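You operate a simulated robot arm through the tools that you are given. There is no shell and no other tool. Be economical: measure what you need, move in short steps, check, and stop when the job is done.

You run a simulated robot arm. Do the job below in one go: nothing can be reset, and whatever is moved stays where it is left.

## Task
Grease the bench pump's rod and work it in.
Fine: lift the grease lid on to the yellow mat, brush grease on the rod, stand the brush in its cup, give the teal plunger three full strokes, then press the lid back on. A coat counts when it lies all over at full strength: go over it till it gets no stronger.

Only the result counts: the job must be done as asked and must still hold three seconds after the hand-in. Knocking over, shifting, dropping, spilling or breaking anything else fails it. Lids that push on must go on centred and level and be pressed home; caps that screw on are set level and turned clockwise until they are tight.

## Robot
A 7-joint arm with a two-finger parallel gripper on a trunk, on a base that drives. Base frame: it is fixed to the floor where the robot stands at the start and does not move with it; the origin is under the middle of the robot, x ahead of it, y to its left, z up. Units: cm, rad, N and s.
With the tool pointing down near the work surface it reaches from about 28 to 72 cm from the robot's upright axis, wherever it stands. Its first joint turns from -2.897 to 2.897 rad. Places, roughly: grease pot [50, -20, 90]; orange cup [50, -20, 90]; teal plunger [70, -20, 110]; yellow mat [60, -50, 90]. Payload 1.57 kg.
Tool frame: the origin (TCP) lies between the finger pads and is the grasp point; the fingertips stand 3 cm ahead of it; z points along the fingers, y is the line along which they close. Largest opening 8 cm; finger width 1.7, thickness 1.2; the body of the gripper, 4 by 8.2 cm, starts 8 cm behind the TCP.
Orientation is that of the tool frame in the base frame, as a unit quaternion [w, x, y, z]. With the fingers straight down and closing along the base's y, the tool's x points along the base's -x, its y along +y and its z along -z.

## Interface
- The arm moves only by the tool play_rows. Its argument "steps" is a list of rows, each a list of 7 numbers: the opening, from 0 (shut) to 1 (fully open), then the shift along the tool's x, y, z in m, then the turn, a rotation vector about the tool's x, y, z in rad. In form: [[gripper, tx, ty, tz, wx, wy, wz], ...]. A call has 1 to 10 rows; each row shifts and turns the commanded pose from where the row before left it, along the tool's axes as they then stand. Rows are played at 5 a second. More than 5 cm and 0.15 rad between two rows, or a gripper value outside its range, and nothing of the call is played. A pose out of reach is approached as far as the arm can. The call stops where the force on the tool passes 80 N (or 10 N more than at its start, if that is more) or the arm is blocked; 0.2 s more then pass. Each finger travels about 7.2 cm/s and halts on what it meets, pressing with about 42 N; the grip force reading is that of the motor and also rises with nothing between the fingers. The clock runs only during rows and for 0.2 s after the last one: add rows that do not move to give the fingers time. The reply holds the time, the measured pose of the TCP, the force on the tool along the base axes, the opening and the grip force, in the units named above and with some noise, with the torque about the TCP (base axes, N m) and any sound that the robot's microphone picked up.
- Cameras (640 x 400 px; columns grow to the right, rows downward): "scene" is now at [-1.12, 9.64, 142.03]; the picture's right is [-0.49, -0.87, 0.00], its down [-0.50, 0.28, -0.82] and it looks along [0.71, -0.40, -0.57] (base axes); focal length 283 px, centre (320, 200). "wrist" rides on the gripper at [7.2, -0.7, -12.2] in the tool frame; the picture's right is [0.09, 1.00, 0.00], its down [-0.84, 0.08, -0.54] and it looks along [-0.54, 0.05, 0.84] (tool axes); focal length 238 px, centre (320, 200). There is no depth. A picture from a camera that has moved, and an enlarged one, comes with that camera's place and axes in the base frame and with its lens.
- camera(camera): a new picture of that camera. It takes no simulated time.
- lift_body(by): slides the trunk up (or, below 0, down) by that many cm; the arm and the scene camera ride with it, the base frame stays. It gives what a move gives, with no picture.
- drive_base(legs): drives the robot by 1 to 6 legs, each [ahead, left, turn to the left] in cm, cm and rad, along the robot's own axes; the way and the turn of a leg run together, so that a leg with both is an arc; at most 150 cm and 3.142 rad a leg. The arm and the cameras ride along, it lands a little off, and it stops where it bumps. It gives what a move gives.
- turn_head(pan, tilt): turns the head with the scene camera to pan (to the left, within 1.501 rad either way) and tilt (down, from -0.506 to 1.204), counted from straight ahead of the robot. It gives what a move gives.
- enlarge(camera, box): a new picture of the part [left, top, right, bottom] of that camera's present view, enlarged. It takes no simulated time.
- sign_off(): hands the job in; it is judged then, once.

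Work in short steps. Places have to be worked out from the pictures, the camera data and where the tool is seen: move nearer, look again, correct. Check each grasp and each placing, and mend what went wrong. You have 120 turns and 90 pictures in all, those below and enlarged ones among them. Open the gripper and draw the arm clear of the work before you hand the job in, unless the task says otherwise; then end with one line.

The tools are called as a command line: name --pt "numbers of a row" for each row, then --argument value for the rest, lists and objects as JSON in quotes. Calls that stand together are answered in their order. play_rows: Moves the arm, as the interface text tells. Its arguments: {"type":"object","properties":{"steps":{"type":"array"}},"required":["steps"]} The other tools are called the same way: lift_body (by) slides the trunk up or down; drive_base (legs) drives the base; turn_head (pan, tilt) turns the head that bears the scene camera; camera (camera) takes a picture; enlarge (camera, box) takes an enlarged picture of a part of a camera's view; sign_off () hands the job in.

At the start:

```text
time: 0.0
position: [36.05, -27.16, 100.06]
ee_rot: [0.0, -0.001, 1.0, 0.0]
ft_force: [-0.1, 0.5, 0.0]
wrist_torque: [0.05, 0.0, -0.01]
width: 8.01
grip_force: 0.0
trunk travel left (down, up): [-7.5, 4.0]
robot x, y, heading: [-0.19, 0.03, -0.001]
head pan, tilt: [-0.511, 0.611]
```

scene: 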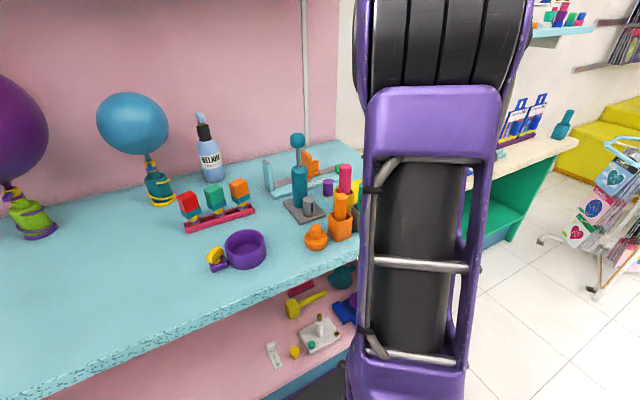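
wrist: 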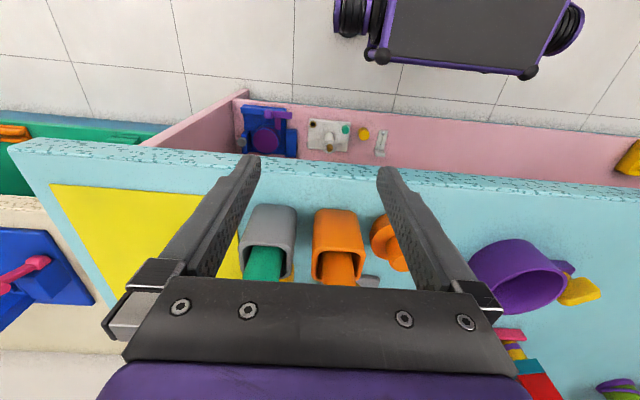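

I'll look closer at the work area first with both cameras.

enlarge --camera "scene" --box '[160, 110, 400, 260]'

enlarge --camera "wrist" --box '[200, 180, 480, 355]'

```text
2.67 times, centred on (280, 185) of scene
camera zoom: at [-1.12, 9.64, 142.03], right [-0.49, -0.87, 0.0], down [-0.5, 0.28, -0.82], along [0.71, -0.4, -0.57], focal length 755 px, centre (427, 240)
```

zoom: 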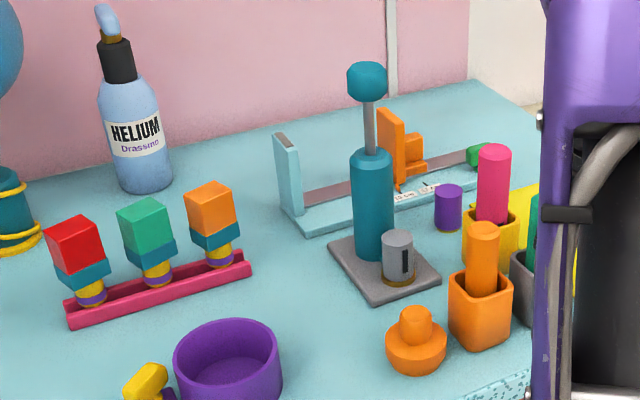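

```text
2.29 times, centred on (340, 268) of wrist
camera zoom: at [28.78, -27.72, 112.27], right [-0.09, 1.0, 0.0], down [0.84, 0.08, 0.54], along [0.54, 0.05, -0.84], focal length 545 px, centre (274, 46)
```

zoom: 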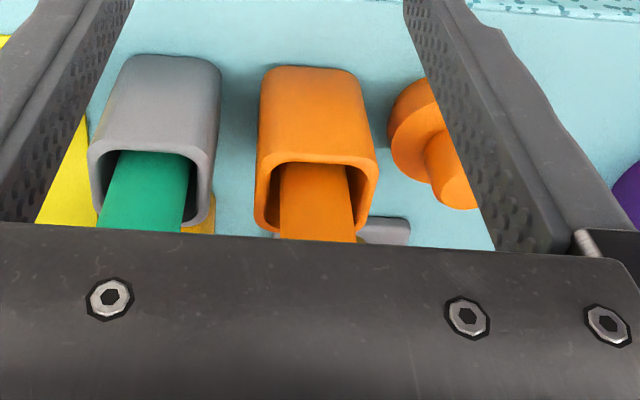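

The grease pot knob triangulates to about (48, -17, 94). I'll raise the arm and centre it for a wrist overview.

play_rows --pt "1 0 0 -0.04 0 0 0" --pt "1 0 0.0 -0.04 0 0 0" --pt "1 0 0 -0.04 0 0 0" --pt "1 0 0 -0.04 0 0 0" --pt "1 0.02 0 0 0 0 0"

camera --camera "wrist"

camera --camera "scene"

```text
time: 1.2
position: [33.9, -27.25, 115.98]
ee_rot: [-0.001, 0.0, 1.0, -0.001]
ft_force: [0.1, -0.7, -0.5]
wrist_torque: [-0.03, -0.01, 0.01]
width: 8.0
grip_force: 0.0
trunk travel left (down, up): [-7.5, 4.0]
robot x, y, heading: [0.15, -0.62, 0.003]
head pan, tilt: [-0.511, 0.611]
```

```text
85 pictures are left
camera wrist: at [26.68, -27.77, 128.28], right [-0.09, 1.0, 0.0], down [0.84, 0.08, 0.54], along [0.54, 0.05, -0.84], focal length 238 px, centre (320, 200)
```

wrist: 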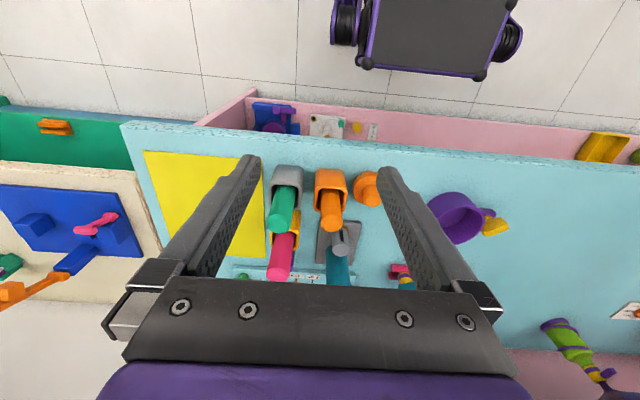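

```text
84 pictures are left
camera scene: at [-1.1, 9.65, 142.03], right [-0.49, -0.87, 0.0], down [-0.5, 0.28, -0.82], along [0.71, -0.4, -0.57], focal length 283 px, centre (320, 200)
```

scene: 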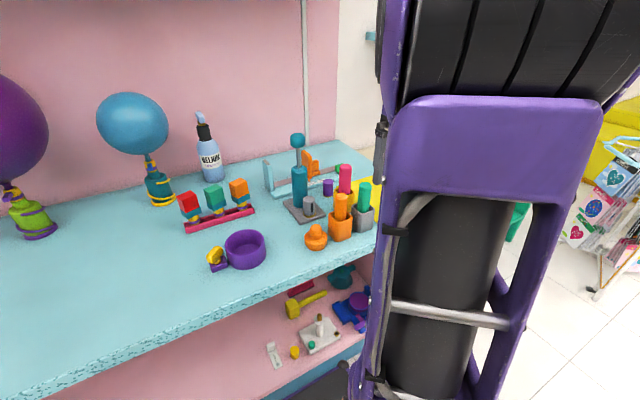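

Now everything is visible; enlarging both views to measure the items.

enlarge --camera "scene" --box '[270, 130, 390, 255]'

enlarge --camera "wrist" --box '[230, 150, 430, 290]'

```text
3.20 times, centred on (330, 192) of scene
camera zoom: at [-1.1, 9.65, 142.03], right [-0.49, -0.87, 0.0], down [-0.5, 0.28, -0.82], along [0.71, -0.4, -0.57], focal length 906 px, centre (288, 224)
```

zoom: 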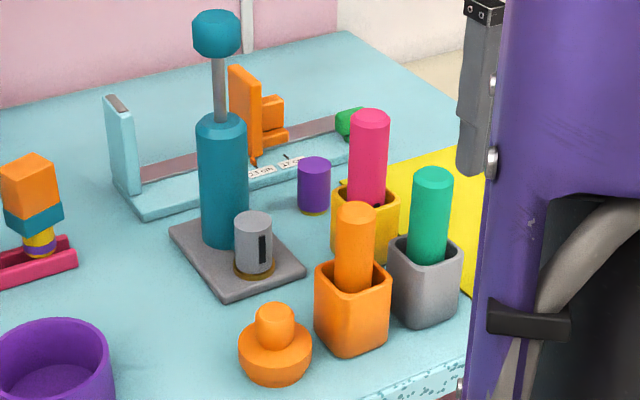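

```text
2.86 times, centred on (330, 220) of wrist
camera zoom: at [26.68, -27.77, 128.28], right [-0.09, 1.0, 0.0], down [0.84, 0.08, 0.54], along [0.54, 0.05, -0.84], focal length 681 px, centre (291, 143)
```

zoom: 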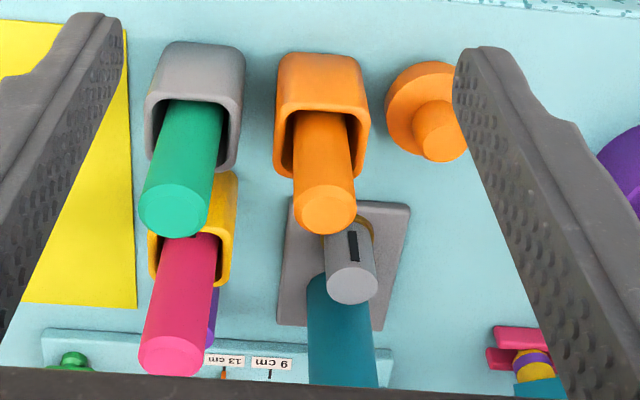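

Bench ≈ z 89.5; pot knob top ≈ (47.8, -16.9, 94.2), brush handle top ≈ (47.9, -24.1, 101.5), pump axis ≈ (63.5, -19.6). I go above the pot with a narrower opening.

play_rows --pt "0.6 -0.03 0.025 0 0 0 0" --pt "0.6 -0.035 0.026 0 0 0 0" --pt "0.6 -0.035 0.026 0 0 0 0" --pt "0.6 -0.039 0.026 0 0 0 0" --pt "0.6 0 0 0.04 0 0 0" --pt "0.6 0 0 0.04 0 0 0" --pt "0.6 0 0 0.03 0 0 0"

camera --camera "wrist"

enlarge --camera "scene" --box '[250, 130, 410, 270]'

```text
time: 2.8
position: [48.3, -16.83, 104.69]
ee_rot: [0.0, 0.0, 1.0, 0.0]
ft_force: [-0.2, -0.1, 0.0]
wrist_torque: [0.0, -0.03, -0.01]
width: 4.78
grip_force: 0.0
trunk travel left (down, up): [-7.5, 4.0]
robot x, y, heading: [-0.2, -0.25, -0.001]
head pan, tilt: [-0.511, 0.611]
```

```text
81 pictures are left
camera wrist: at [40.97, -17.37, 116.97], right [-0.09, 1.0, 0.0], down [0.84, 0.08, 0.54], along [0.54, 0.05, -0.84], focal length 238 px, centre (320, 200)
```

wrist: 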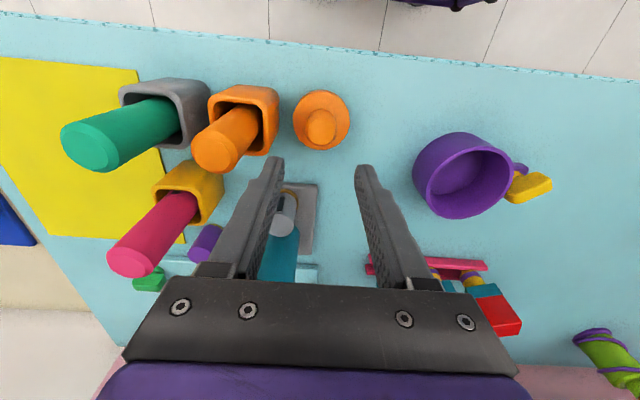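

```text
2.86 times, centred on (330, 200) of scene
camera zoom: at [-1.13, 9.65, 142.04], right [-0.49, -0.87, 0.0], down [-0.5, 0.28, -0.82], along [0.71, -0.4, -0.57], focal length 808 px, centre (291, 200)
```

zoom: 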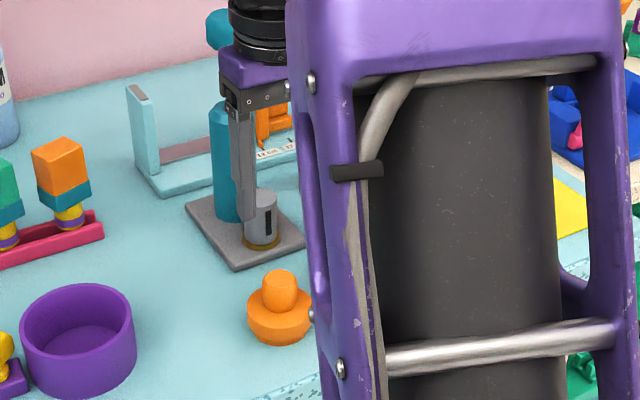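

enlarge --camera "wrist" --box '[190, 70, 370, 190]'

enlarge --camera "scene" --box '[295, 215, 345, 260]'

```text
3.33 times, centred on (280, 130) of wrist
camera zoom: at [40.97, -17.37, 116.97], right [-0.09, 1.0, 0.0], down [0.84, 0.08, 0.54], along [0.54, 0.05, -0.84], focal length 794 px, centre (453, 433)
```

zoom: 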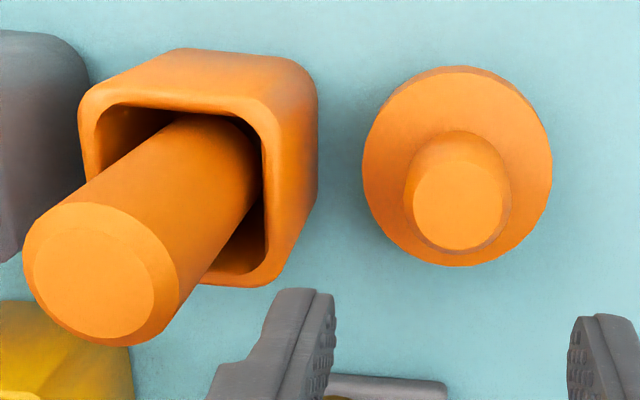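

```text
8.89 times, centred on (320, 238) of scene
camera zoom: at [-1.13, 9.65, 142.04], right [-0.49, -0.87, 0.0], down [-0.5, 0.28, -0.82], along [0.71, -0.4, -0.57], focal length 2515 px, centre (320, -133)
```

zoom: 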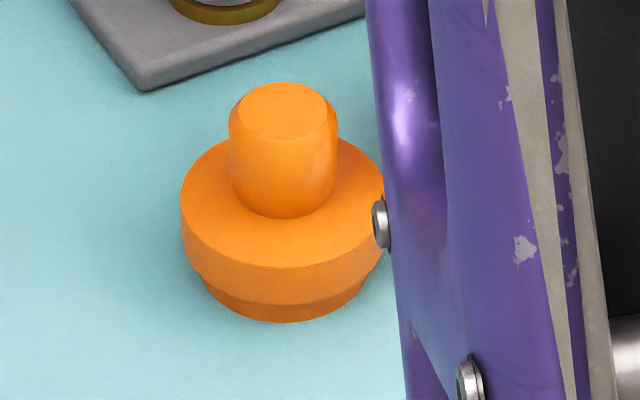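

Lid is a skirted disc with a 3.2 cm knob; knob axis ≈ (47.6, -16.65). I descend with tips just above the disc, checking before closing.

play_rows --pt "0.6 0.007 0.002 0 0 0 0" --pt "0.6 0 0 0.03 0 0 0" --pt "0.6 0 0 0.03 0 0 0" --pt "0.6 0 0 0.02 0 0 0"

camera --camera "wrist"

```text
time: 3.8
position: [47.44, -16.86, 96.87]
ee_rot: [-0.001, 0.0, 1.0, 0.0]
ft_force: [0.8, 0.3, 0.1]
wrist_torque: [0.0, -0.01, -0.01]
width: 4.81
grip_force: 0.0
trunk travel left (down, up): [-7.5, 4.0]
robot x, y, heading: [-0.08, -0.1, 0.0]
head pan, tilt: [-0.511, 0.611]
```

```text
77 pictures are left
camera wrist: at [40.17, -17.32, 109.18], right [-0.09, 1.0, 0.0], down [0.84, 0.08, 0.54], along [0.54, 0.05, -0.84], focal length 238 px, centre (320, 200)
```

wrist: 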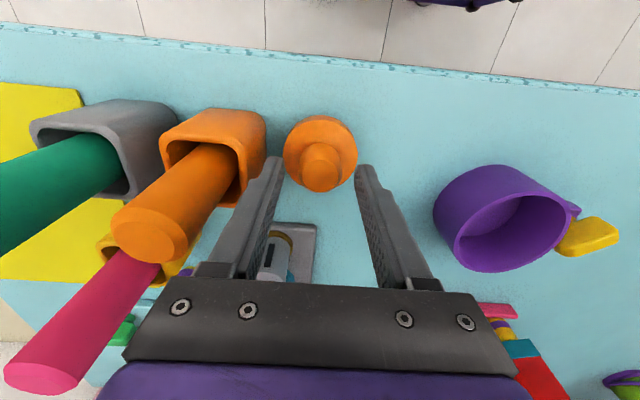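

Aligned in x; shift slightly in y, descend 2 cm and close on the knob.

play_rows --pt "0.6 0 0.0025 0.01 0 0 0" --pt "0.6 0 0 0.01 0 0 0" --pt "0.3 0 0 0 0 0 0" --pt "0.1 0 0 0 0 0 0" --pt "0.1 0 0 0 0 0 0"

camera --camera "wrist"

```text
time: 5.0
position: [47.5, -16.54, 95.11]
ee_rot: [0.002, 0.0, 1.0, -0.001]
ft_force: [2.3, -9.3, 14.0]
wrist_torque: [-0.34, -0.21, -0.08]
width: 4.29
grip_force: 42.0
trunk travel left (down, up): [-7.5, 4.0]
robot x, y, heading: [0.04, 0.11, 0.001]
head pan, tilt: [-0.511, 0.611]
```

```text
76 pictures are left
camera wrist: at [40.18, -17.2, 107.32], right [-0.09, 1.0, 0.0], down [0.83, 0.08, 0.54], along [0.54, 0.05, -0.84], focal length 238 px, centre (320, 200)
```

wrist: 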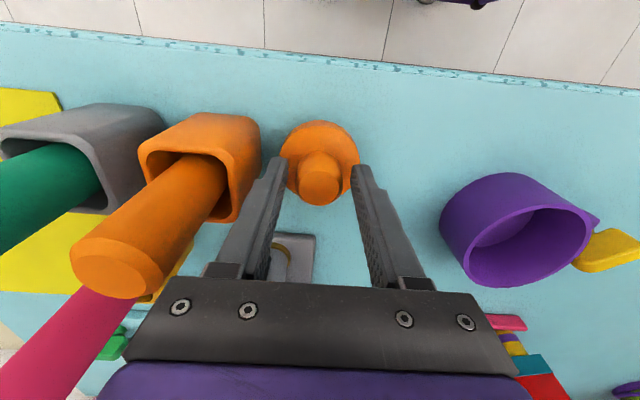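

Width stalled at 4.29 with 14 N upward: the tips may be pressing on the disc. I look closely.

enlarge --camera "wrist" --box '[240, 110, 400, 230]'

```text
3.33 times, centred on (320, 170) of wrist
camera zoom: at [40.18, -17.2, 107.32], right [-0.09, 1.0, 0.0], down [0.83, 0.08, 0.54], along [0.54, 0.05, -0.84], focal length 794 px, centre (320, 300)
```

zoom: 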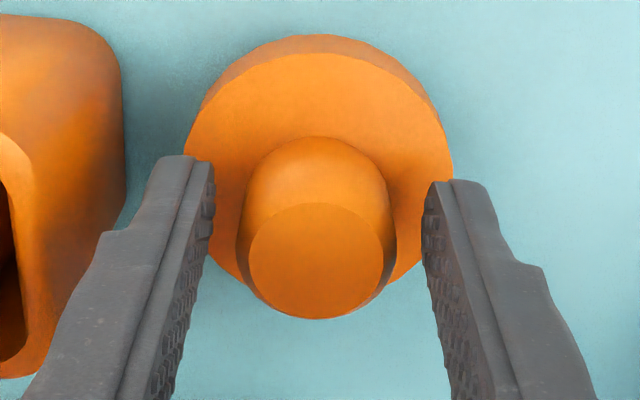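

The tips are stuck on the disc. Open, rise 0.7 cm, then close again.

play_rows --pt "0.6 0 0 -0.004 0 0 0" --pt "0.6 0 0 -0.004 0 0 0" --pt "0.3 0 0 0 0 0 0" --pt "0.1 0 0 0 0 0 0" --pt "0.1 0 0 0 0 0 0"

enlarge --camera "wrist" --box '[240, 110, 400, 230]'

```text
time: 6.2
position: [47.46, -16.39, 95.75]
ee_rot: [0.001, 0.0, 1.0, 0.0]
ft_force: [-0.6, -6.3, 6.3]
wrist_torque: [-0.21, 0.03, -0.01]
width: 3.31
grip_force: 40.4
trunk travel left (down, up): [-7.5, 4.0]
robot x, y, heading: [-0.09, 0.37, -0.004]
head pan, tilt: [-0.511, 0.611]
heard: snap
```

```text
3.33 times, centred on (320, 170) of wrist
camera zoom: at [40.16, -16.99, 108.06], right [-0.09, 1.0, 0.0], down [0.84, 0.08, 0.54], along [0.54, 0.05, -0.84], focal length 794 px, centre (320, 300)
```

zoom: 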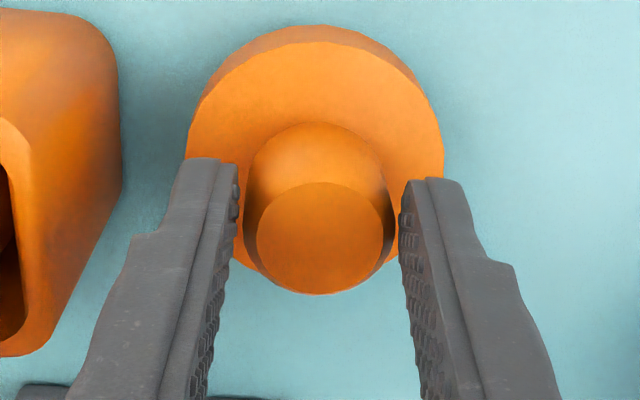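

Now gripping the 3.3 cm knob (a snap was heard, perhaps the lid popping loose). Lift slowly and look.

play_rows --pt "0.1 0 0 -0.005 0 0 0" --pt "0.1 0 0 -0.01 0 0 0" --pt "0.1 0 0 -0.03 0 0 0" --pt "0.1 0 0 -0.03 0 0 0"

camera --camera "wrist"

enlarge --camera "scene" --box '[270, 160, 390, 260]'

```text
time: 7.2
position: [47.38, -16.22, 103.24]
ee_rot: [-0.001, 0.0, 1.0, 0.0]
ft_force: [-0.6, 0.2, -0.3]
wrist_torque: [0.0, 0.01, -0.01]
width: 0.81
grip_force: 0.2
trunk travel left (down, up): [-7.5, 4.0]
robot x, y, heading: [-0.31, -0.25, -0.001]
head pan, tilt: [-0.511, 0.611]
heard: snap
```

```text
73 pictures are left
camera wrist: at [40.16, -16.87, 115.5], right [-0.09, 1.0, 0.0], down [0.84, 0.08, 0.54], along [0.54, 0.05, -0.84], focal length 238 px, centre (320, 200)
```

wrist: 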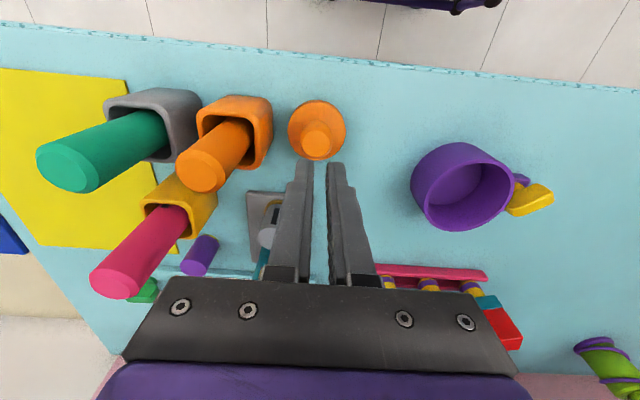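

```text
4.00 times, centred on (330, 210) of scene
camera zoom: at [-1.11, 9.64, 142.03], right [-0.49, -0.87, 0.0], down [-0.5, 0.28, -0.82], along [0.71, -0.4, -0.57], focal length 1132 px, centre (280, 160)
```

zoom: 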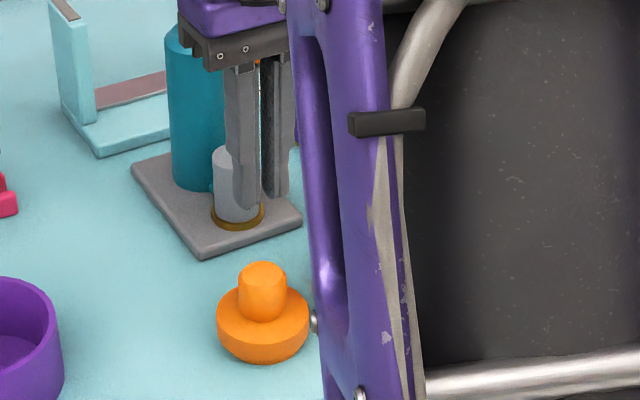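

The grip slipped off the knob; the lid still sits. I regrip lower (tips just above the disc) with full closing, and pull slowly.

play_rows --pt "0.55 0 -0.003 0 0 0 0" --pt "0.55 0 0 0.03 0 0 0" --pt "0.55 0 0 0.03 0 0 0" --pt "0.55 0 0 0.018 0 0 0" --pt "0.3 0 0 0 0 0 0" --pt "0 0 0 0 0 0 0" --pt "0 0 0 0 0 0 0"

enlarge --camera "wrist" --box '[240, 110, 400, 230]'

```text
time: 8.8
position: [47.44, -16.55, 95.41]
ee_rot: [0.001, 0.001, 1.0, -0.002]
ft_force: [1.0, -7.9, 5.9]
wrist_torque: [-0.25, -0.13, -0.08]
width: 3.55
grip_force: 42.3
trunk travel left (down, up): [-7.5, 4.0]
robot x, y, heading: [0.43, -0.2, -0.002]
head pan, tilt: [-0.511, 0.611]
```

```text
3.33 times, centred on (320, 170) of wrist
camera zoom: at [40.13, -17.14, 107.73], right [-0.09, 1.0, 0.0], down [0.84, 0.08, 0.54], along [0.54, 0.05, -0.84], focal length 794 px, centre (320, 300)
```

zoom: 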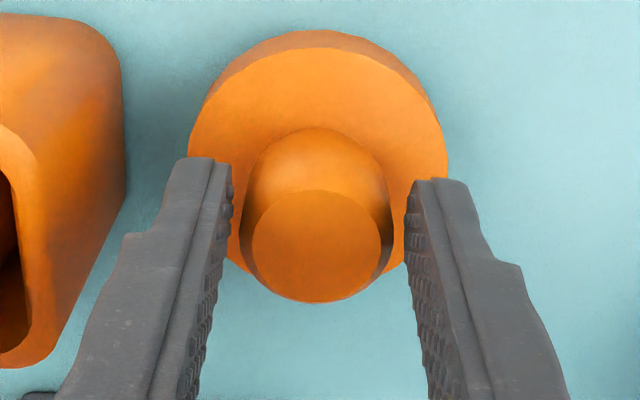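

The tips seem to catch on a flare near the knob's base. I open, raise to tips ≈93, recentre to y≈-16.5, close and pull gently.

play_rows --pt "0.55 0 0 -0.003 0 0 0" --pt "0.55 0 0.002 -0.003 0 0 0" --pt "0.3 0 0 0 0 0 0" --pt "0 0 0 0 0 0 0" --pt "0 0 0 0 0 0 0" --pt "0 0 0 0 0 0 0"

enlarge --camera "wrist" --box '[240, 110, 400, 230]'

```text
time: 10.2
position: [47.42, -16.4, 96.17]
ee_rot: [0.0, 0.0, 1.0, 0.0]
ft_force: [-0.4, -4.9, 7.5]
wrist_torque: [-0.2, -0.09, -0.02]
width: 3.02
grip_force: 39.4
trunk travel left (down, up): [-7.5, 4.0]
robot x, y, heading: [-0.08, -0.11, 0.001]
head pan, tilt: [-0.511, 0.611]
heard: snap
```

```text
3.33 times, centred on (320, 170) of wrist
camera zoom: at [40.11, -16.99, 108.32], right [-0.09, 1.0, 0.0], down [0.84, 0.08, 0.54], along [0.54, 0.05, -0.84], focal length 794 px, centre (320, 300)
```

zoom: 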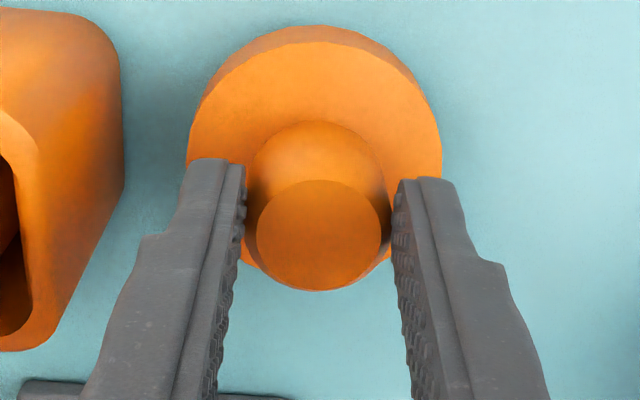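

Grip now 3.02 cm, contacting the knob. Pull up in small steps.

play_rows --pt "0 0 0 -0.002 0 0 0" --pt "0 0 0 -0.002 0 0 0" --pt "0 0 0 -0.002 0 0 0"

enlarge --camera "wrist" --box '[240, 110, 400, 230]'

```text
time: 11.0
position: [47.3, -16.33, 96.57]
ee_rot: [0.0, 0.0, 1.0, -0.001]
ft_force: [2.5, -3.2, 10.3]
wrist_torque: [-0.11, -0.06, -0.03]
width: 0.0
grip_force: 21.0
trunk travel left (down, up): [-7.5, 4.0]
robot x, y, heading: [-0.27, -0.27, 0.001]
head pan, tilt: [-0.511, 0.611]
```

```text
3.33 times, centred on (320, 170) of wrist
camera zoom: at [40.08, -16.96, 108.92], right [-0.09, 1.0, 0.0], down [0.84, 0.08, 0.54], along [0.54, 0.05, -0.84], focal length 794 px, centre (320, 300)
```

zoom: 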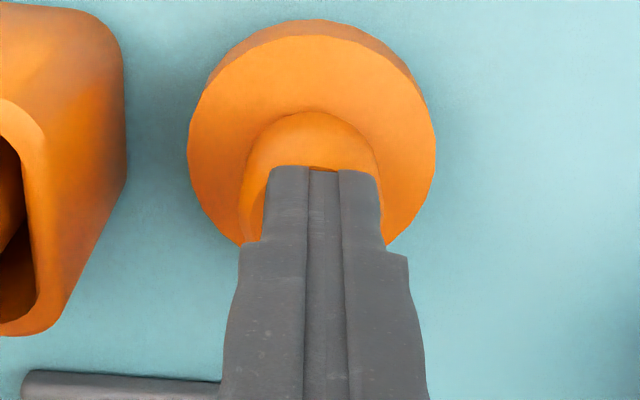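

The fingers slid off the top of the knob and shut. Raise and inspect the lid's seat at high zoom.

play_rows --pt "0 0 0 -0.02 0 0 0" --pt "0.5 0 0 -0.02 0 0 0"

enlarge --camera "scene" --box '[295, 215, 345, 260]'

enlarge --camera "wrist" --box '[260, 80, 380, 170]'

```text
time: 11.6
position: [47.15, -16.57, 100.65]
ee_rot: [-0.001, 0.0, 1.0, 0.0]
ft_force: [-0.2, 0.5, 0.4]
wrist_torque: [0.0, -0.02, 0.0]
width: 4.03
grip_force: 0.1
trunk travel left (down, up): [-7.5, 4.0]
robot x, y, heading: [0.07, -0.02, 0.002]
head pan, tilt: [-0.511, 0.611]
heard: snap
```

```text
8.89 times, centred on (320, 238) of scene
camera zoom: at [-1.12, 9.65, 142.03], right [-0.49, -0.87, 0.0], down [-0.5, 0.28, -0.82], along [0.71, -0.4, -0.57], focal length 2515 px, centre (320, -133)
```

zoom: 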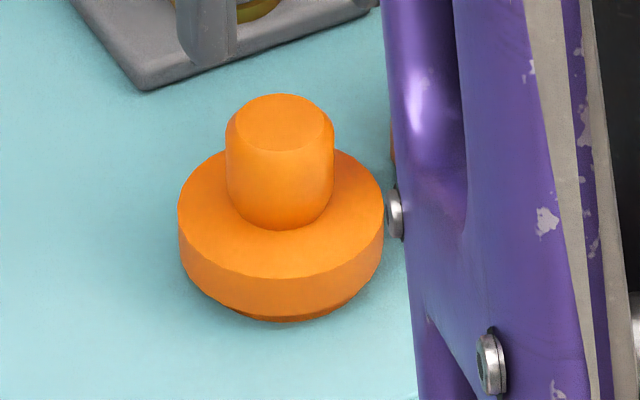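

```text
4.44 times, centred on (320, 125) of wrist
camera zoom: at [39.98, -17.13, 113.0], right [-0.09, 1.0, 0.0], down [0.84, 0.08, 0.54], along [0.54, 0.05, -0.84], focal length 1059 px, centre (320, 533)
```

zoom: 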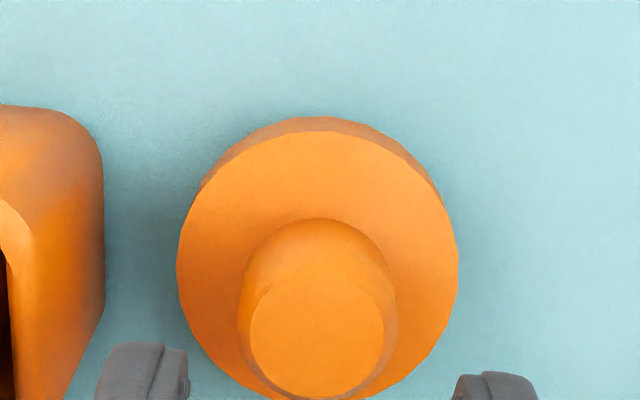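

The lid now sits lower (knob top ≈ 93.7), so the snaps were the lid being pressed/popped. I descend wide open deeper, reading forces before closing.

play_rows --pt "0.6 -0.003 0 0.02 0 0 0" --pt "0.6 0 0 0.02 0 0 0" --pt "0.6 0 0 0.015 0 0 0" --pt "0.6 0 0 0 0 0 0"

play_rows --pt "0.6 0 0 0.004 0 0 0" --pt "0.6 0 0 0.004 0 0 0" --pt "0.6 0 0 0 0 0 0"

enlarge --camera "wrist" --box '[240, 110, 400, 230]'

```text
time: 12.6
position: [47.49, -16.51, 95.27]
ee_rot: [0.0, 0.0, 1.0, 0.001]
ft_force: [-0.1, 0.0, -0.9]
wrist_torque: [0.02, 0.01, 0.02]
width: 4.82
grip_force: 0.0
trunk travel left (down, up): [-7.5, 4.0]
robot x, y, heading: [0.03, 0.15, -0.002]
head pan, tilt: [-0.511, 0.611]
```

```text
time: 13.4
position: [47.54, -16.55, 94.47]
ee_rot: [0.001, 0.0, 1.0, -0.001]
ft_force: [1.2, -3.4, 3.9]
wrist_torque: [-0.12, -0.08, 0.02]
width: 4.88
grip_force: 23.6
trunk travel left (down, up): [-7.5, 4.0]
robot x, y, heading: [0.1, -0.42, 0.001]
head pan, tilt: [-0.511, 0.611]
```

```text
3.33 times, centred on (320, 170) of wrist
camera zoom: at [40.28, -17.09, 106.69], right [-0.09, 1.0, 0.0], down [0.84, 0.08, 0.54], along [0.54, 0.05, -0.84], focal length 794 px, centre (320, 300)
```

zoom: 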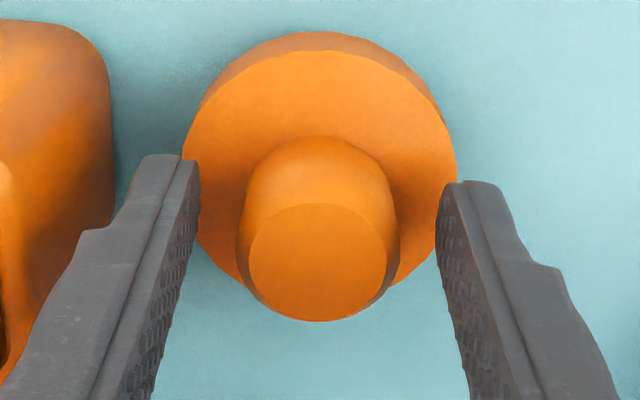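

The squeeze seems to act on a cone-like shape around the knob (fingers are pushed open well before touching it visually), so the knob slips. I'll grip the lid's vertical skirt (≈6.1 cm) instead, with the gripper turned 90° to avoid the cup. Raise and turn.

play_rows --pt "0.7 0 0 -0.03 0 0 0" --pt "1 0 0 -0.03 0 0 0.1" --pt "1 0 0 -0.02 0 0 0.147" --pt "1 0 0 0 0 0 0.147" --pt "1 0 0 0 0 0 0.147" --pt "1 0 0 0 0 0 0.147" --pt "1 0 0 0 0 0 0.147" --pt "1 0 0 0 0 0 0.147" --pt "1 0 0 0 0 0 0.147" --pt "1 0 0 0 0 0 0.147"

play_rows --pt "1 0 0 0 0 0 0.147" --pt "1 0 0 0 0 0 0.147" --pt "1 0 0 0 0 0 0"

camera --camera "wrist"

camera --camera "scene"

```text
time: 15.6
position: [47.53, -16.49, 102.32]
ee_rot: [0.0, 0.596, 0.803, 0.0]
ft_force: [-0.1, -0.3, -0.7]
wrist_torque: [0.0, -0.01, -0.01]
width: 8.0
grip_force: 0.0
trunk travel left (down, up): [-7.5, 4.0]
robot x, y, heading: [-0.15, 0.01, 0.001]
head pan, tilt: [-0.511, 0.611]
```

```text
time: 16.4
position: [47.58, -16.52, 102.31]
ee_rot: [0.0, 0.707, 0.707, 0.001]
ft_force: [-0.3, 0.5, -0.2]
wrist_torque: [0.0, -0.01, 0.0]
width: 7.99
grip_force: 0.1
trunk travel left (down, up): [-7.5, 4.0]
robot x, y, heading: [-0.15, 0.04, 0.002]
head pan, tilt: [-0.511, 0.611]
```

```text
65 pictures are left
camera wrist: at [46.86, -9.21, 114.67], right [1.0, 0.09, 0.0], down [0.08, -0.84, 0.54], along [0.05, -0.54, -0.84], focal length 238 px, centre (320, 200)
```

wrist: 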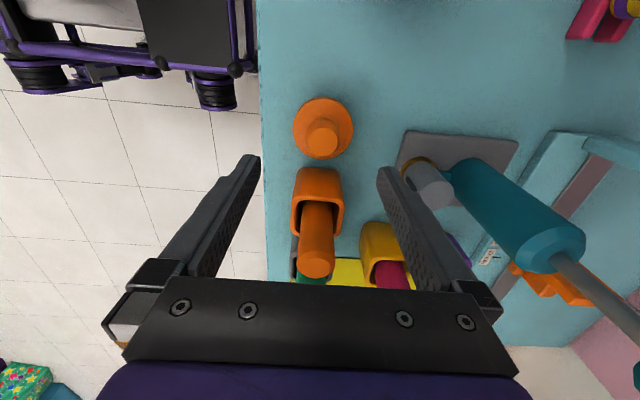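

```text
64 pictures are left
camera scene: at [-1.12, 9.65, 142.03], right [-0.49, -0.87, 0.0], down [-0.5, 0.28, -0.82], along [0.71, -0.4, -0.57], focal length 283 px, centre (320, 200)
```

scene: 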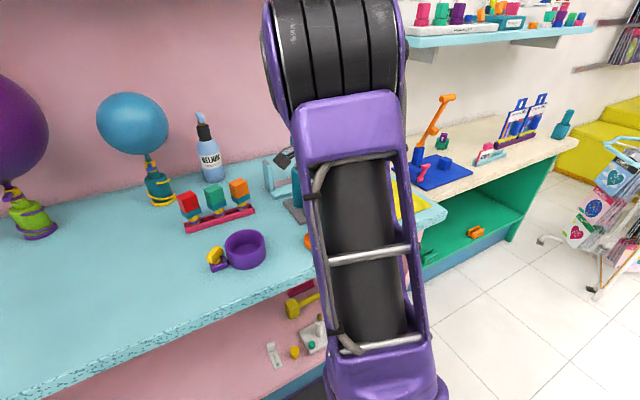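

Lateral measure gives pot x ≈ 47.7. Centre by 0.15 cm and descend with the gripper wide open around the lid.

play_rows --pt "1 0 0.0015 0.03 0 0 0" --pt "1 0 0 0.03 0 0 0" --pt "1 0 0 0.02 0 0 0" --pt "1 0 0 0 0 0 0"

camera --camera "wrist"

```text
time: 17.4
position: [47.95, -16.33, 94.38]
ee_rot: [0.0, 0.707, 0.707, 0.001]
ft_force: [-0.8, -0.4, 1.0]
wrist_torque: [0.01, -0.02, 0.0]
width: 7.99
grip_force: 0.0
trunk travel left (down, up): [-7.5, 4.0]
robot x, y, heading: [0.25, -0.05, -0.001]
head pan, tilt: [-0.511, 0.611]
```

```text
63 pictures are left
camera wrist: at [47.15, -9.13, 106.6], right [1.0, 0.09, 0.0], down [0.08, -0.84, 0.54], along [0.05, -0.54, -0.84], focal length 238 px, centre (320, 200)
```

wrist: 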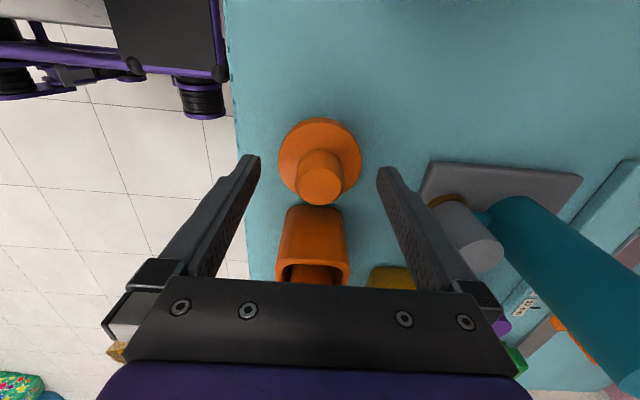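

Centred. Lower 1.2 cm to put tips beside the skirt, then close.

play_rows --pt "1 0 -0.001 0.006 0 0 0" --pt "1 0 0 0.006 0 0 0" --pt "1 0 0 0 0 0 0"

play_rows --pt "0.7 0 0 0 0 0 0" --pt "0.5 0 0 0 0 0 0" --pt "0 0 0 0 0 0 0" --pt "0 0 0 0 0 0 0"

enlarge --camera "wrist" --box '[220, 90, 420, 220]'

```text
time: 18.2
position: [47.75, -16.36, 93.08]
ee_rot: [0.0, 0.707, 0.708, 0.0]
ft_force: [1.5, -0.2, -0.7]
wrist_torque: [0.0, -0.04, -0.02]
width: 7.99
grip_force: 0.0
trunk travel left (down, up): [-7.5, 4.0]
robot x, y, heading: [-0.02, -0.03, 0.002]
head pan, tilt: [-0.511, 0.611]
```

```text
time: 19.2
position: [47.74, -16.42, 93.08]
ee_rot: [0.0, 0.706, 0.708, 0.0]
ft_force: [5.0, 0.5, -0.1]
wrist_torque: [-0.01, -0.2, 0.01]
width: 5.81
grip_force: 41.5
trunk travel left (down, up): [-7.5, 4.0]
robot x, y, heading: [-0.33, -0.12, -0.003]
head pan, tilt: [-0.511, 0.611]
heard: snap
```

```text
3.08 times, centred on (320, 155) of wrist
camera zoom: at [46.94, -9.08, 105.36], right [1.0, 0.09, 0.0], down [0.08, -0.84, 0.54], along [0.05, -0.54, -0.84], focal length 733 px, centre (320, 338)
```

zoom: 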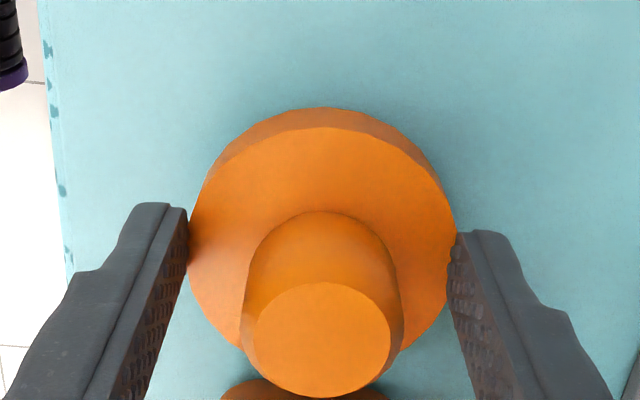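

Solid grip on the skirt (5.81 cm). Lift gently.

play_rows --pt "0 0 0 -0.003 0 0 0" --pt "0 0 0 -0.005 0 0 0" --pt "0 0 0 -0.01 0 0 0" --pt "0 0 0 -0.02 0 0 0"

camera --camera "wrist"

```text
time: 20.2
position: [47.48, -16.62, 96.98]
ee_rot: [-0.001, 0.707, 0.707, -0.001]
ft_force: [0.5, 0.1, 0.2]
wrist_torque: [0.04, 0.02, -0.02]
width: 5.78
grip_force: 41.4
trunk travel left (down, up): [-7.5, 4.0]
robot x, y, heading: [-0.2, -0.18, 0.001]
head pan, tilt: [-0.511, 0.611]
```

```text
61 pictures are left
camera wrist: at [46.79, -9.3, 109.26], right [1.0, 0.09, 0.0], down [0.08, -0.84, 0.54], along [0.05, -0.54, -0.84], focal length 238 px, centre (320, 200)
```

wrist: 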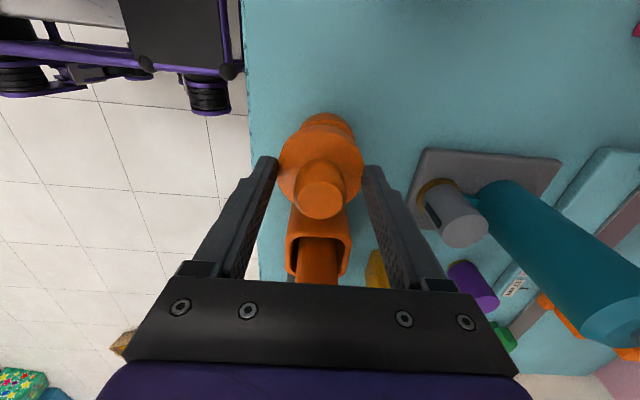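

Lid is off. Raise above the brush tops and carry to the mat at about (50, -44).

play_rows --pt "0 0 0 -0.045 0 0 0" --pt "0 0 0 -0.045 0 0 0" --pt "0 0 0 -0.04 0 0 0" --pt "0 -0.045 0 0 0 0 0" --pt "0 -0.045 0.005 0 0 0 0" --pt "0 -0.045 0.005 0 0 0 0" --pt "0 -0.045 0.005 0 0 0 0" --pt "0 -0.045 0.005 0 0 0 0" --pt "0 -0.045 0.005 0 0 0 0"

camera --camera "wrist"

camera --camera "scene"

```text
time: 22.2
position: [49.72, -43.46, 109.97]
ee_rot: [0.0, 0.706, 0.708, 0.0]
ft_force: [0.2, 0.8, 0.0]
wrist_torque: [-0.03, -0.02, 0.0]
width: 5.78
grip_force: 42.2
trunk travel left (down, up): [-7.5, 4.0]
robot x, y, heading: [-0.28, -0.34, 0.001]
head pan, tilt: [-0.511, 0.611]
```

```text
60 pictures are left
camera wrist: at [49.02, -36.18, 122.15], right [1.0, 0.09, 0.0], down [0.08, -0.84, 0.54], along [0.05, -0.54, -0.84], focal length 238 px, centre (320, 200)
```

wrist: 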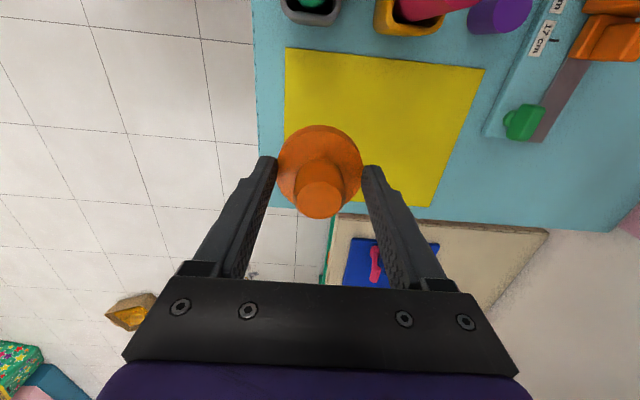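

```text
59 pictures are left
camera scene: at [-1.12, 9.66, 142.03], right [-0.49, -0.87, 0.0], down [-0.5, 0.28, -0.82], along [0.71, -0.4, -0.57], focal length 283 px, centre (320, 200)
```

scene: 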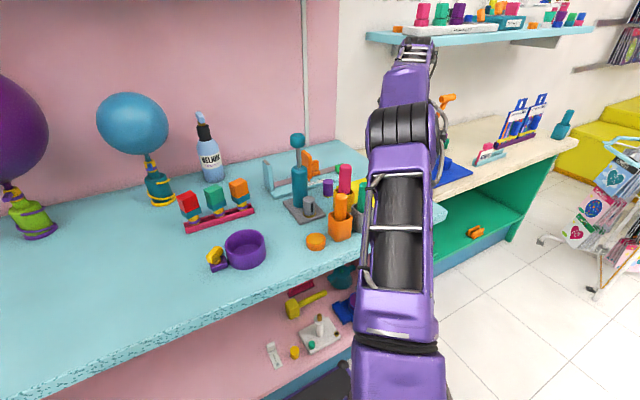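

The mat spans about x 45–69.5, y -57…-36.6. Shift to (51.5, -45.5) and descend to just above.

play_rows --pt "0 -0.02 0.018 0.03 0 0 0" --pt "0 0 0 0.045 0 0 0" --pt "0 0 0 0.045 0 0 0" --pt "0 0 0 0.035 0 0 0" --pt "0 0 0 0.008 0 0 0" --pt "0 0 0 0 0 0 0"

camera --camera "wrist"

```text
time: 23.6
position: [51.64, -45.57, 93.51]
ee_rot: [0.001, 0.707, 0.707, -0.001]
ft_force: [-1.0, -0.1, -1.2]
wrist_torque: [-0.01, 0.02, -0.03]
width: 5.81
grip_force: 41.4
trunk travel left (down, up): [-7.5, 4.0]
robot x, y, heading: [0.29, -0.09, 0.001]
head pan, tilt: [-0.511, 0.611]
```

```text
58 pictures are left
camera wrist: at [50.89, -38.24, 105.75], right [1.0, 0.09, 0.0], down [0.08, -0.84, 0.54], along [0.05, -0.54, -0.84], focal length 238 px, centre (320, 200)
```

wrist: 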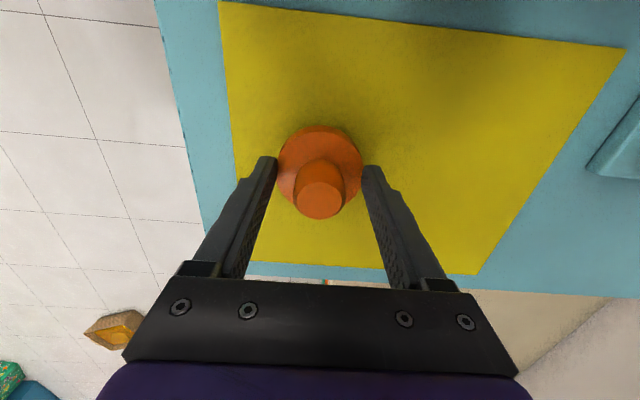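

Over the mat; lower in millimetre steps until contact force appears.

play_rows --pt "0 0 0 0.004 0 0 0" --pt "0 0 0 0.002 0 0 0" --pt "0 0 0 0 0 0 0"

play_rows --pt "0 0 0 0.002 0 0 0" --pt "0 0 0 0 0 0 0"

play_rows --pt "0 0 0 0.002 0 0 0" --pt "0 0 0 0 0 0 0"

```text
time: 24.4
position: [51.72, -45.56, 93.0]
ee_rot: [0.0, 0.706, 0.708, 0.0]
ft_force: [0.1, 0.5, -0.4]
wrist_torque: [0.0, -0.01, 0.04]
width: 5.81
grip_force: 42.0
trunk travel left (down, up): [-7.5, 4.0]
robot x, y, heading: [0.11, 0.1, 0.005]
head pan, tilt: [-0.511, 0.611]
```

```text
time: 25.0
position: [51.87, -45.57, 92.95]
ee_rot: [0.0, 0.707, 0.707, 0.0]
ft_force: [-0.7, 0.2, 0.1]
wrist_torque: [-0.02, -0.02, 0.0]
width: 5.8
grip_force: 41.4
trunk travel left (down, up): [-7.5, 4.0]
robot x, y, heading: [0.17, 0.01, 0.002]
head pan, tilt: [-0.511, 0.611]
```

```text
time: 25.6
position: [51.82, -45.6, 92.64]
ee_rot: [0.0, 0.707, 0.707, -0.001]
ft_force: [-0.5, 0.2, 0.6]
wrist_torque: [-0.01, 0.02, 0.01]
width: 5.8
grip_force: 42.5
trunk travel left (down, up): [-7.5, 4.0]
robot x, y, heading: [0.07, -0.04, 0.002]
head pan, tilt: [-0.511, 0.611]
```

play_rows --pt "0 0 0 0.002 0 0 0" --pt "0 0 0 0 0 0 0"

play_rows --pt "0 0 0 0.002 0 0 0" --pt "0 0 0 0 0 0 0"

enlarge --camera "wrist" --box '[220, 90, 420, 220]'

```text
time: 26.2
position: [51.89, -45.55, 92.5]
ee_rot: [0.0, 0.707, 0.708, 0.0]
ft_force: [0.3, 0.5, 0.3]
wrist_torque: [-0.04, -0.02, 0.02]
width: 5.79
grip_force: 42.4
trunk travel left (down, up): [-7.5, 4.0]
robot x, y, heading: [-0.36, 0.0, 0.004]
head pan, tilt: [-0.511, 0.611]
```

```text
time: 26.8
position: [51.93, -45.49, 92.47]
ee_rot: [0.001, 0.707, 0.708, -0.001]
ft_force: [1.4, -1.2, 8.4]
wrist_torque: [0.01, 0.05, -0.05]
width: 5.81
grip_force: 42.2
trunk travel left (down, up): [-7.5, 4.0]
robot x, y, heading: [-0.01, 0.0, -0.0]
head pan, tilt: [-0.511, 0.611]
```

```text
3.08 times, centred on (320, 155) of wrist
camera zoom: at [51.13, -38.22, 104.72], right [1.0, 0.09, 0.0], down [0.08, -0.84, 0.54], along [0.05, -0.54, -0.84], focal length 733 px, centre (320, 338)
```

zoom: 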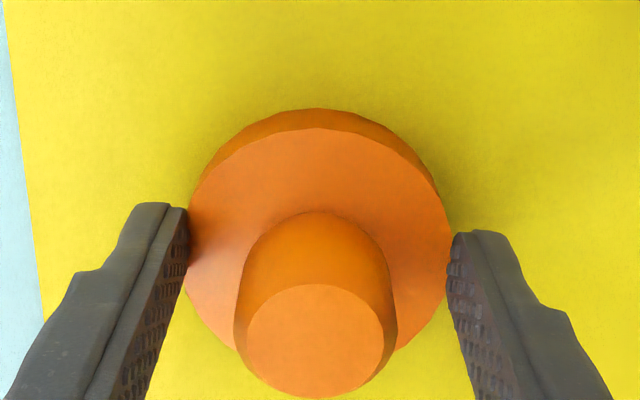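

Contact (8 N). Release and rise straight up.

play_rows --pt "0.75 0 0 0 0 0 0" --pt "1 0 0 0 0 0 0" --pt "1 0 0 -0.005 0 0 0" --pt "1 0 0 -0.03 0 0 0" --pt "1 0 0 -0.045 0 0 0" --pt "1 0 0 -0.045 0 0 0" --pt "1 0 0 -0.045 0 0 0"

camera --camera "wrist"

```text
time: 28.4
position: [51.26, -44.61, 108.81]
ee_rot: [-0.001, 0.706, 0.708, 0.001]
ft_force: [-0.3, -0.2, 0.2]
wrist_torque: [0.06, 0.04, 0.0]
width: 8.0
grip_force: 0.1
out of reach, approached as far as the arm can: row 7
trunk travel left (down, up): [-7.5, 4.0]
robot x, y, heading: [0.06, 0.23, -0.001]
head pan, tilt: [-0.511, 0.611]
```

```text
56 pictures are left
camera wrist: at [50.55, -37.4, 121.08], right [1.0, 0.09, 0.0], down [0.08, -0.84, 0.54], along [0.05, -0.54, -0.84], focal length 238 px, centre (320, 200)
```

wrist: 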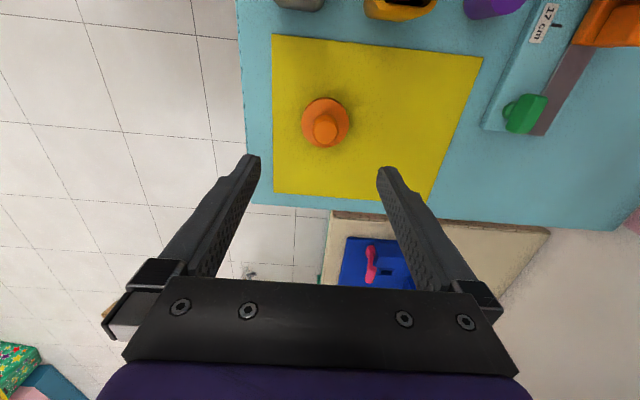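

The lid stands on the mat. I retract to the front and turn the yaw back, to then grip the orange brush from the front with the tool horizontal.

play_rows --pt "0.7 0 -0.04 0 0 0 0" --pt "0.7 0.03 -0.04 0 0 0 -0.14" --pt "0.7 0 0 0 0 0 -0.147" --pt "0.7 0 0 0 0 0 -0.147" --pt "0.7 0 0 0 0 0 -0.147" --pt "0.7 0 0 0 0 0 -0.147" --pt "0.7 0 0 0 0 0 -0.147" --pt "0.7 0 0 0 0 0 -0.147" --pt "0.7 0 0 0 0 0 -0.147" --pt "0.7 0 0 0 0 0 -0.147"

play_rows --pt "0.7 0 0 0 0 0 -0.128" --pt "0.7 0 0 0 0 0 -0.127" --pt "0.7 0 0 0 0 0 0"

```text
time: 30.6
position: [43.17, -41.55, 108.73]
ee_rot: [0.001, 0.126, 0.992, 0.0]
ft_force: [0.2, 1.3, -0.1]
wrist_torque: [0.02, -0.02, -0.01]
width: 5.61
grip_force: 0.1
trunk travel left (down, up): [-7.5, 4.0]
robot x, y, heading: [-0.14, 0.27, -0.0]
head pan, tilt: [-0.511, 0.611]
```

```text
time: 31.4
position: [43.0, -41.58, 108.87]
ee_rot: [-0.001, -0.001, 1.0, 0.0]
ft_force: [-0.5, -0.9, 1.7]
wrist_torque: [-0.01, -0.02, 0.01]
width: 5.59
grip_force: 0.1
trunk travel left (down, up): [-7.5, 4.0]
robot x, y, heading: [0.17, -0.22, 0.003]
head pan, tilt: [-0.511, 0.611]
```

Move to (40, -24, 108) and start pitching the tool forward to horizontal.

play_rows --pt "0.7 0.01 0.045 0 0 0 0" --pt "0.7 0.01 0.045 0 0 0 0" --pt "0.7 0.01 0.045 0 0 0 0" --pt "0.7 0 0.04 0 0 0 0" --pt "0.7 0 0 0 0 -0.14 0" --pt "0.7 0 0 0 0 -0.14 0" --pt "0.7 0 0 0 0 -0.14 0" --pt "0.7 0 0 0 0 -0.14 0" --pt "0.7 0 0 0 0 -0.14 0"

play_rows --pt "0.7 0 0 0 0 -0.145 0" --pt "0.7 0 0 0 0 -0.145 0" --pt "0.7 0 0 0 0 -0.145 0" --pt "0.7 0 0 0 0 -0.145 0" --pt "0.7 0 0 0 0 -0.145 0" --pt "0.7 0 0 0 0 -0.146 0" --pt "0.7 0 0 0 0 0 0"

camera --camera "scene"

camera --camera "wrist"

```text
time: 33.4
position: [40.03, -24.01, 108.8]
ee_rot: [0.344, 0.0, 0.939, 0.0]
ft_force: [-0.3, 0.3, 0.2]
wrist_torque: [0.03, 0.0, -0.03]
width: 5.59
grip_force: 0.1
trunk travel left (down, up): [-7.5, 4.0]
robot x, y, heading: [0.17, -0.08, 0.001]
head pan, tilt: [-0.511, 0.611]
```

```text
time: 35.0
position: [39.94, -24.02, 108.75]
ee_rot: [0.708, -0.001, 0.706, 0.0]
ft_force: [-0.2, 0.1, 0.5]
wrist_torque: [-0.02, 0.02, 0.02]
width: 5.61
grip_force: 0.0
trunk travel left (down, up): [-7.5, 4.0]
robot x, y, heading: [0.33, 0.2, -0.003]
head pan, tilt: [-0.511, 0.611]
```

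```text
55 pictures are left
camera scene: at [-1.11, 9.64, 142.04], right [-0.49, -0.87, 0.0], down [-0.5, 0.28, -0.82], along [0.71, -0.4, -0.57], focal length 283 px, centre (320, 200)
```

scene: 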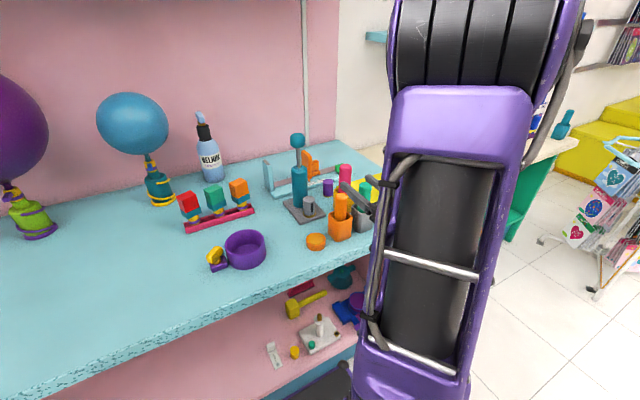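

```text
54 pictures are left
camera wrist: at [27.63, -24.58, 101.64], right [0.0, 1.0, -0.09], down [-0.54, 0.08, 0.84], along [0.84, 0.05, 0.54], focal length 238 px, centre (320, 200)
```

wrist: 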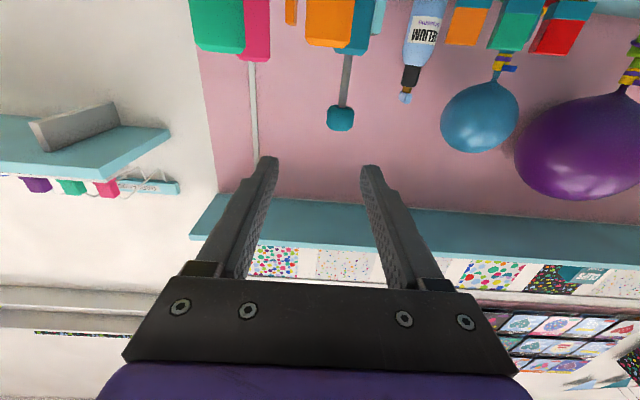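

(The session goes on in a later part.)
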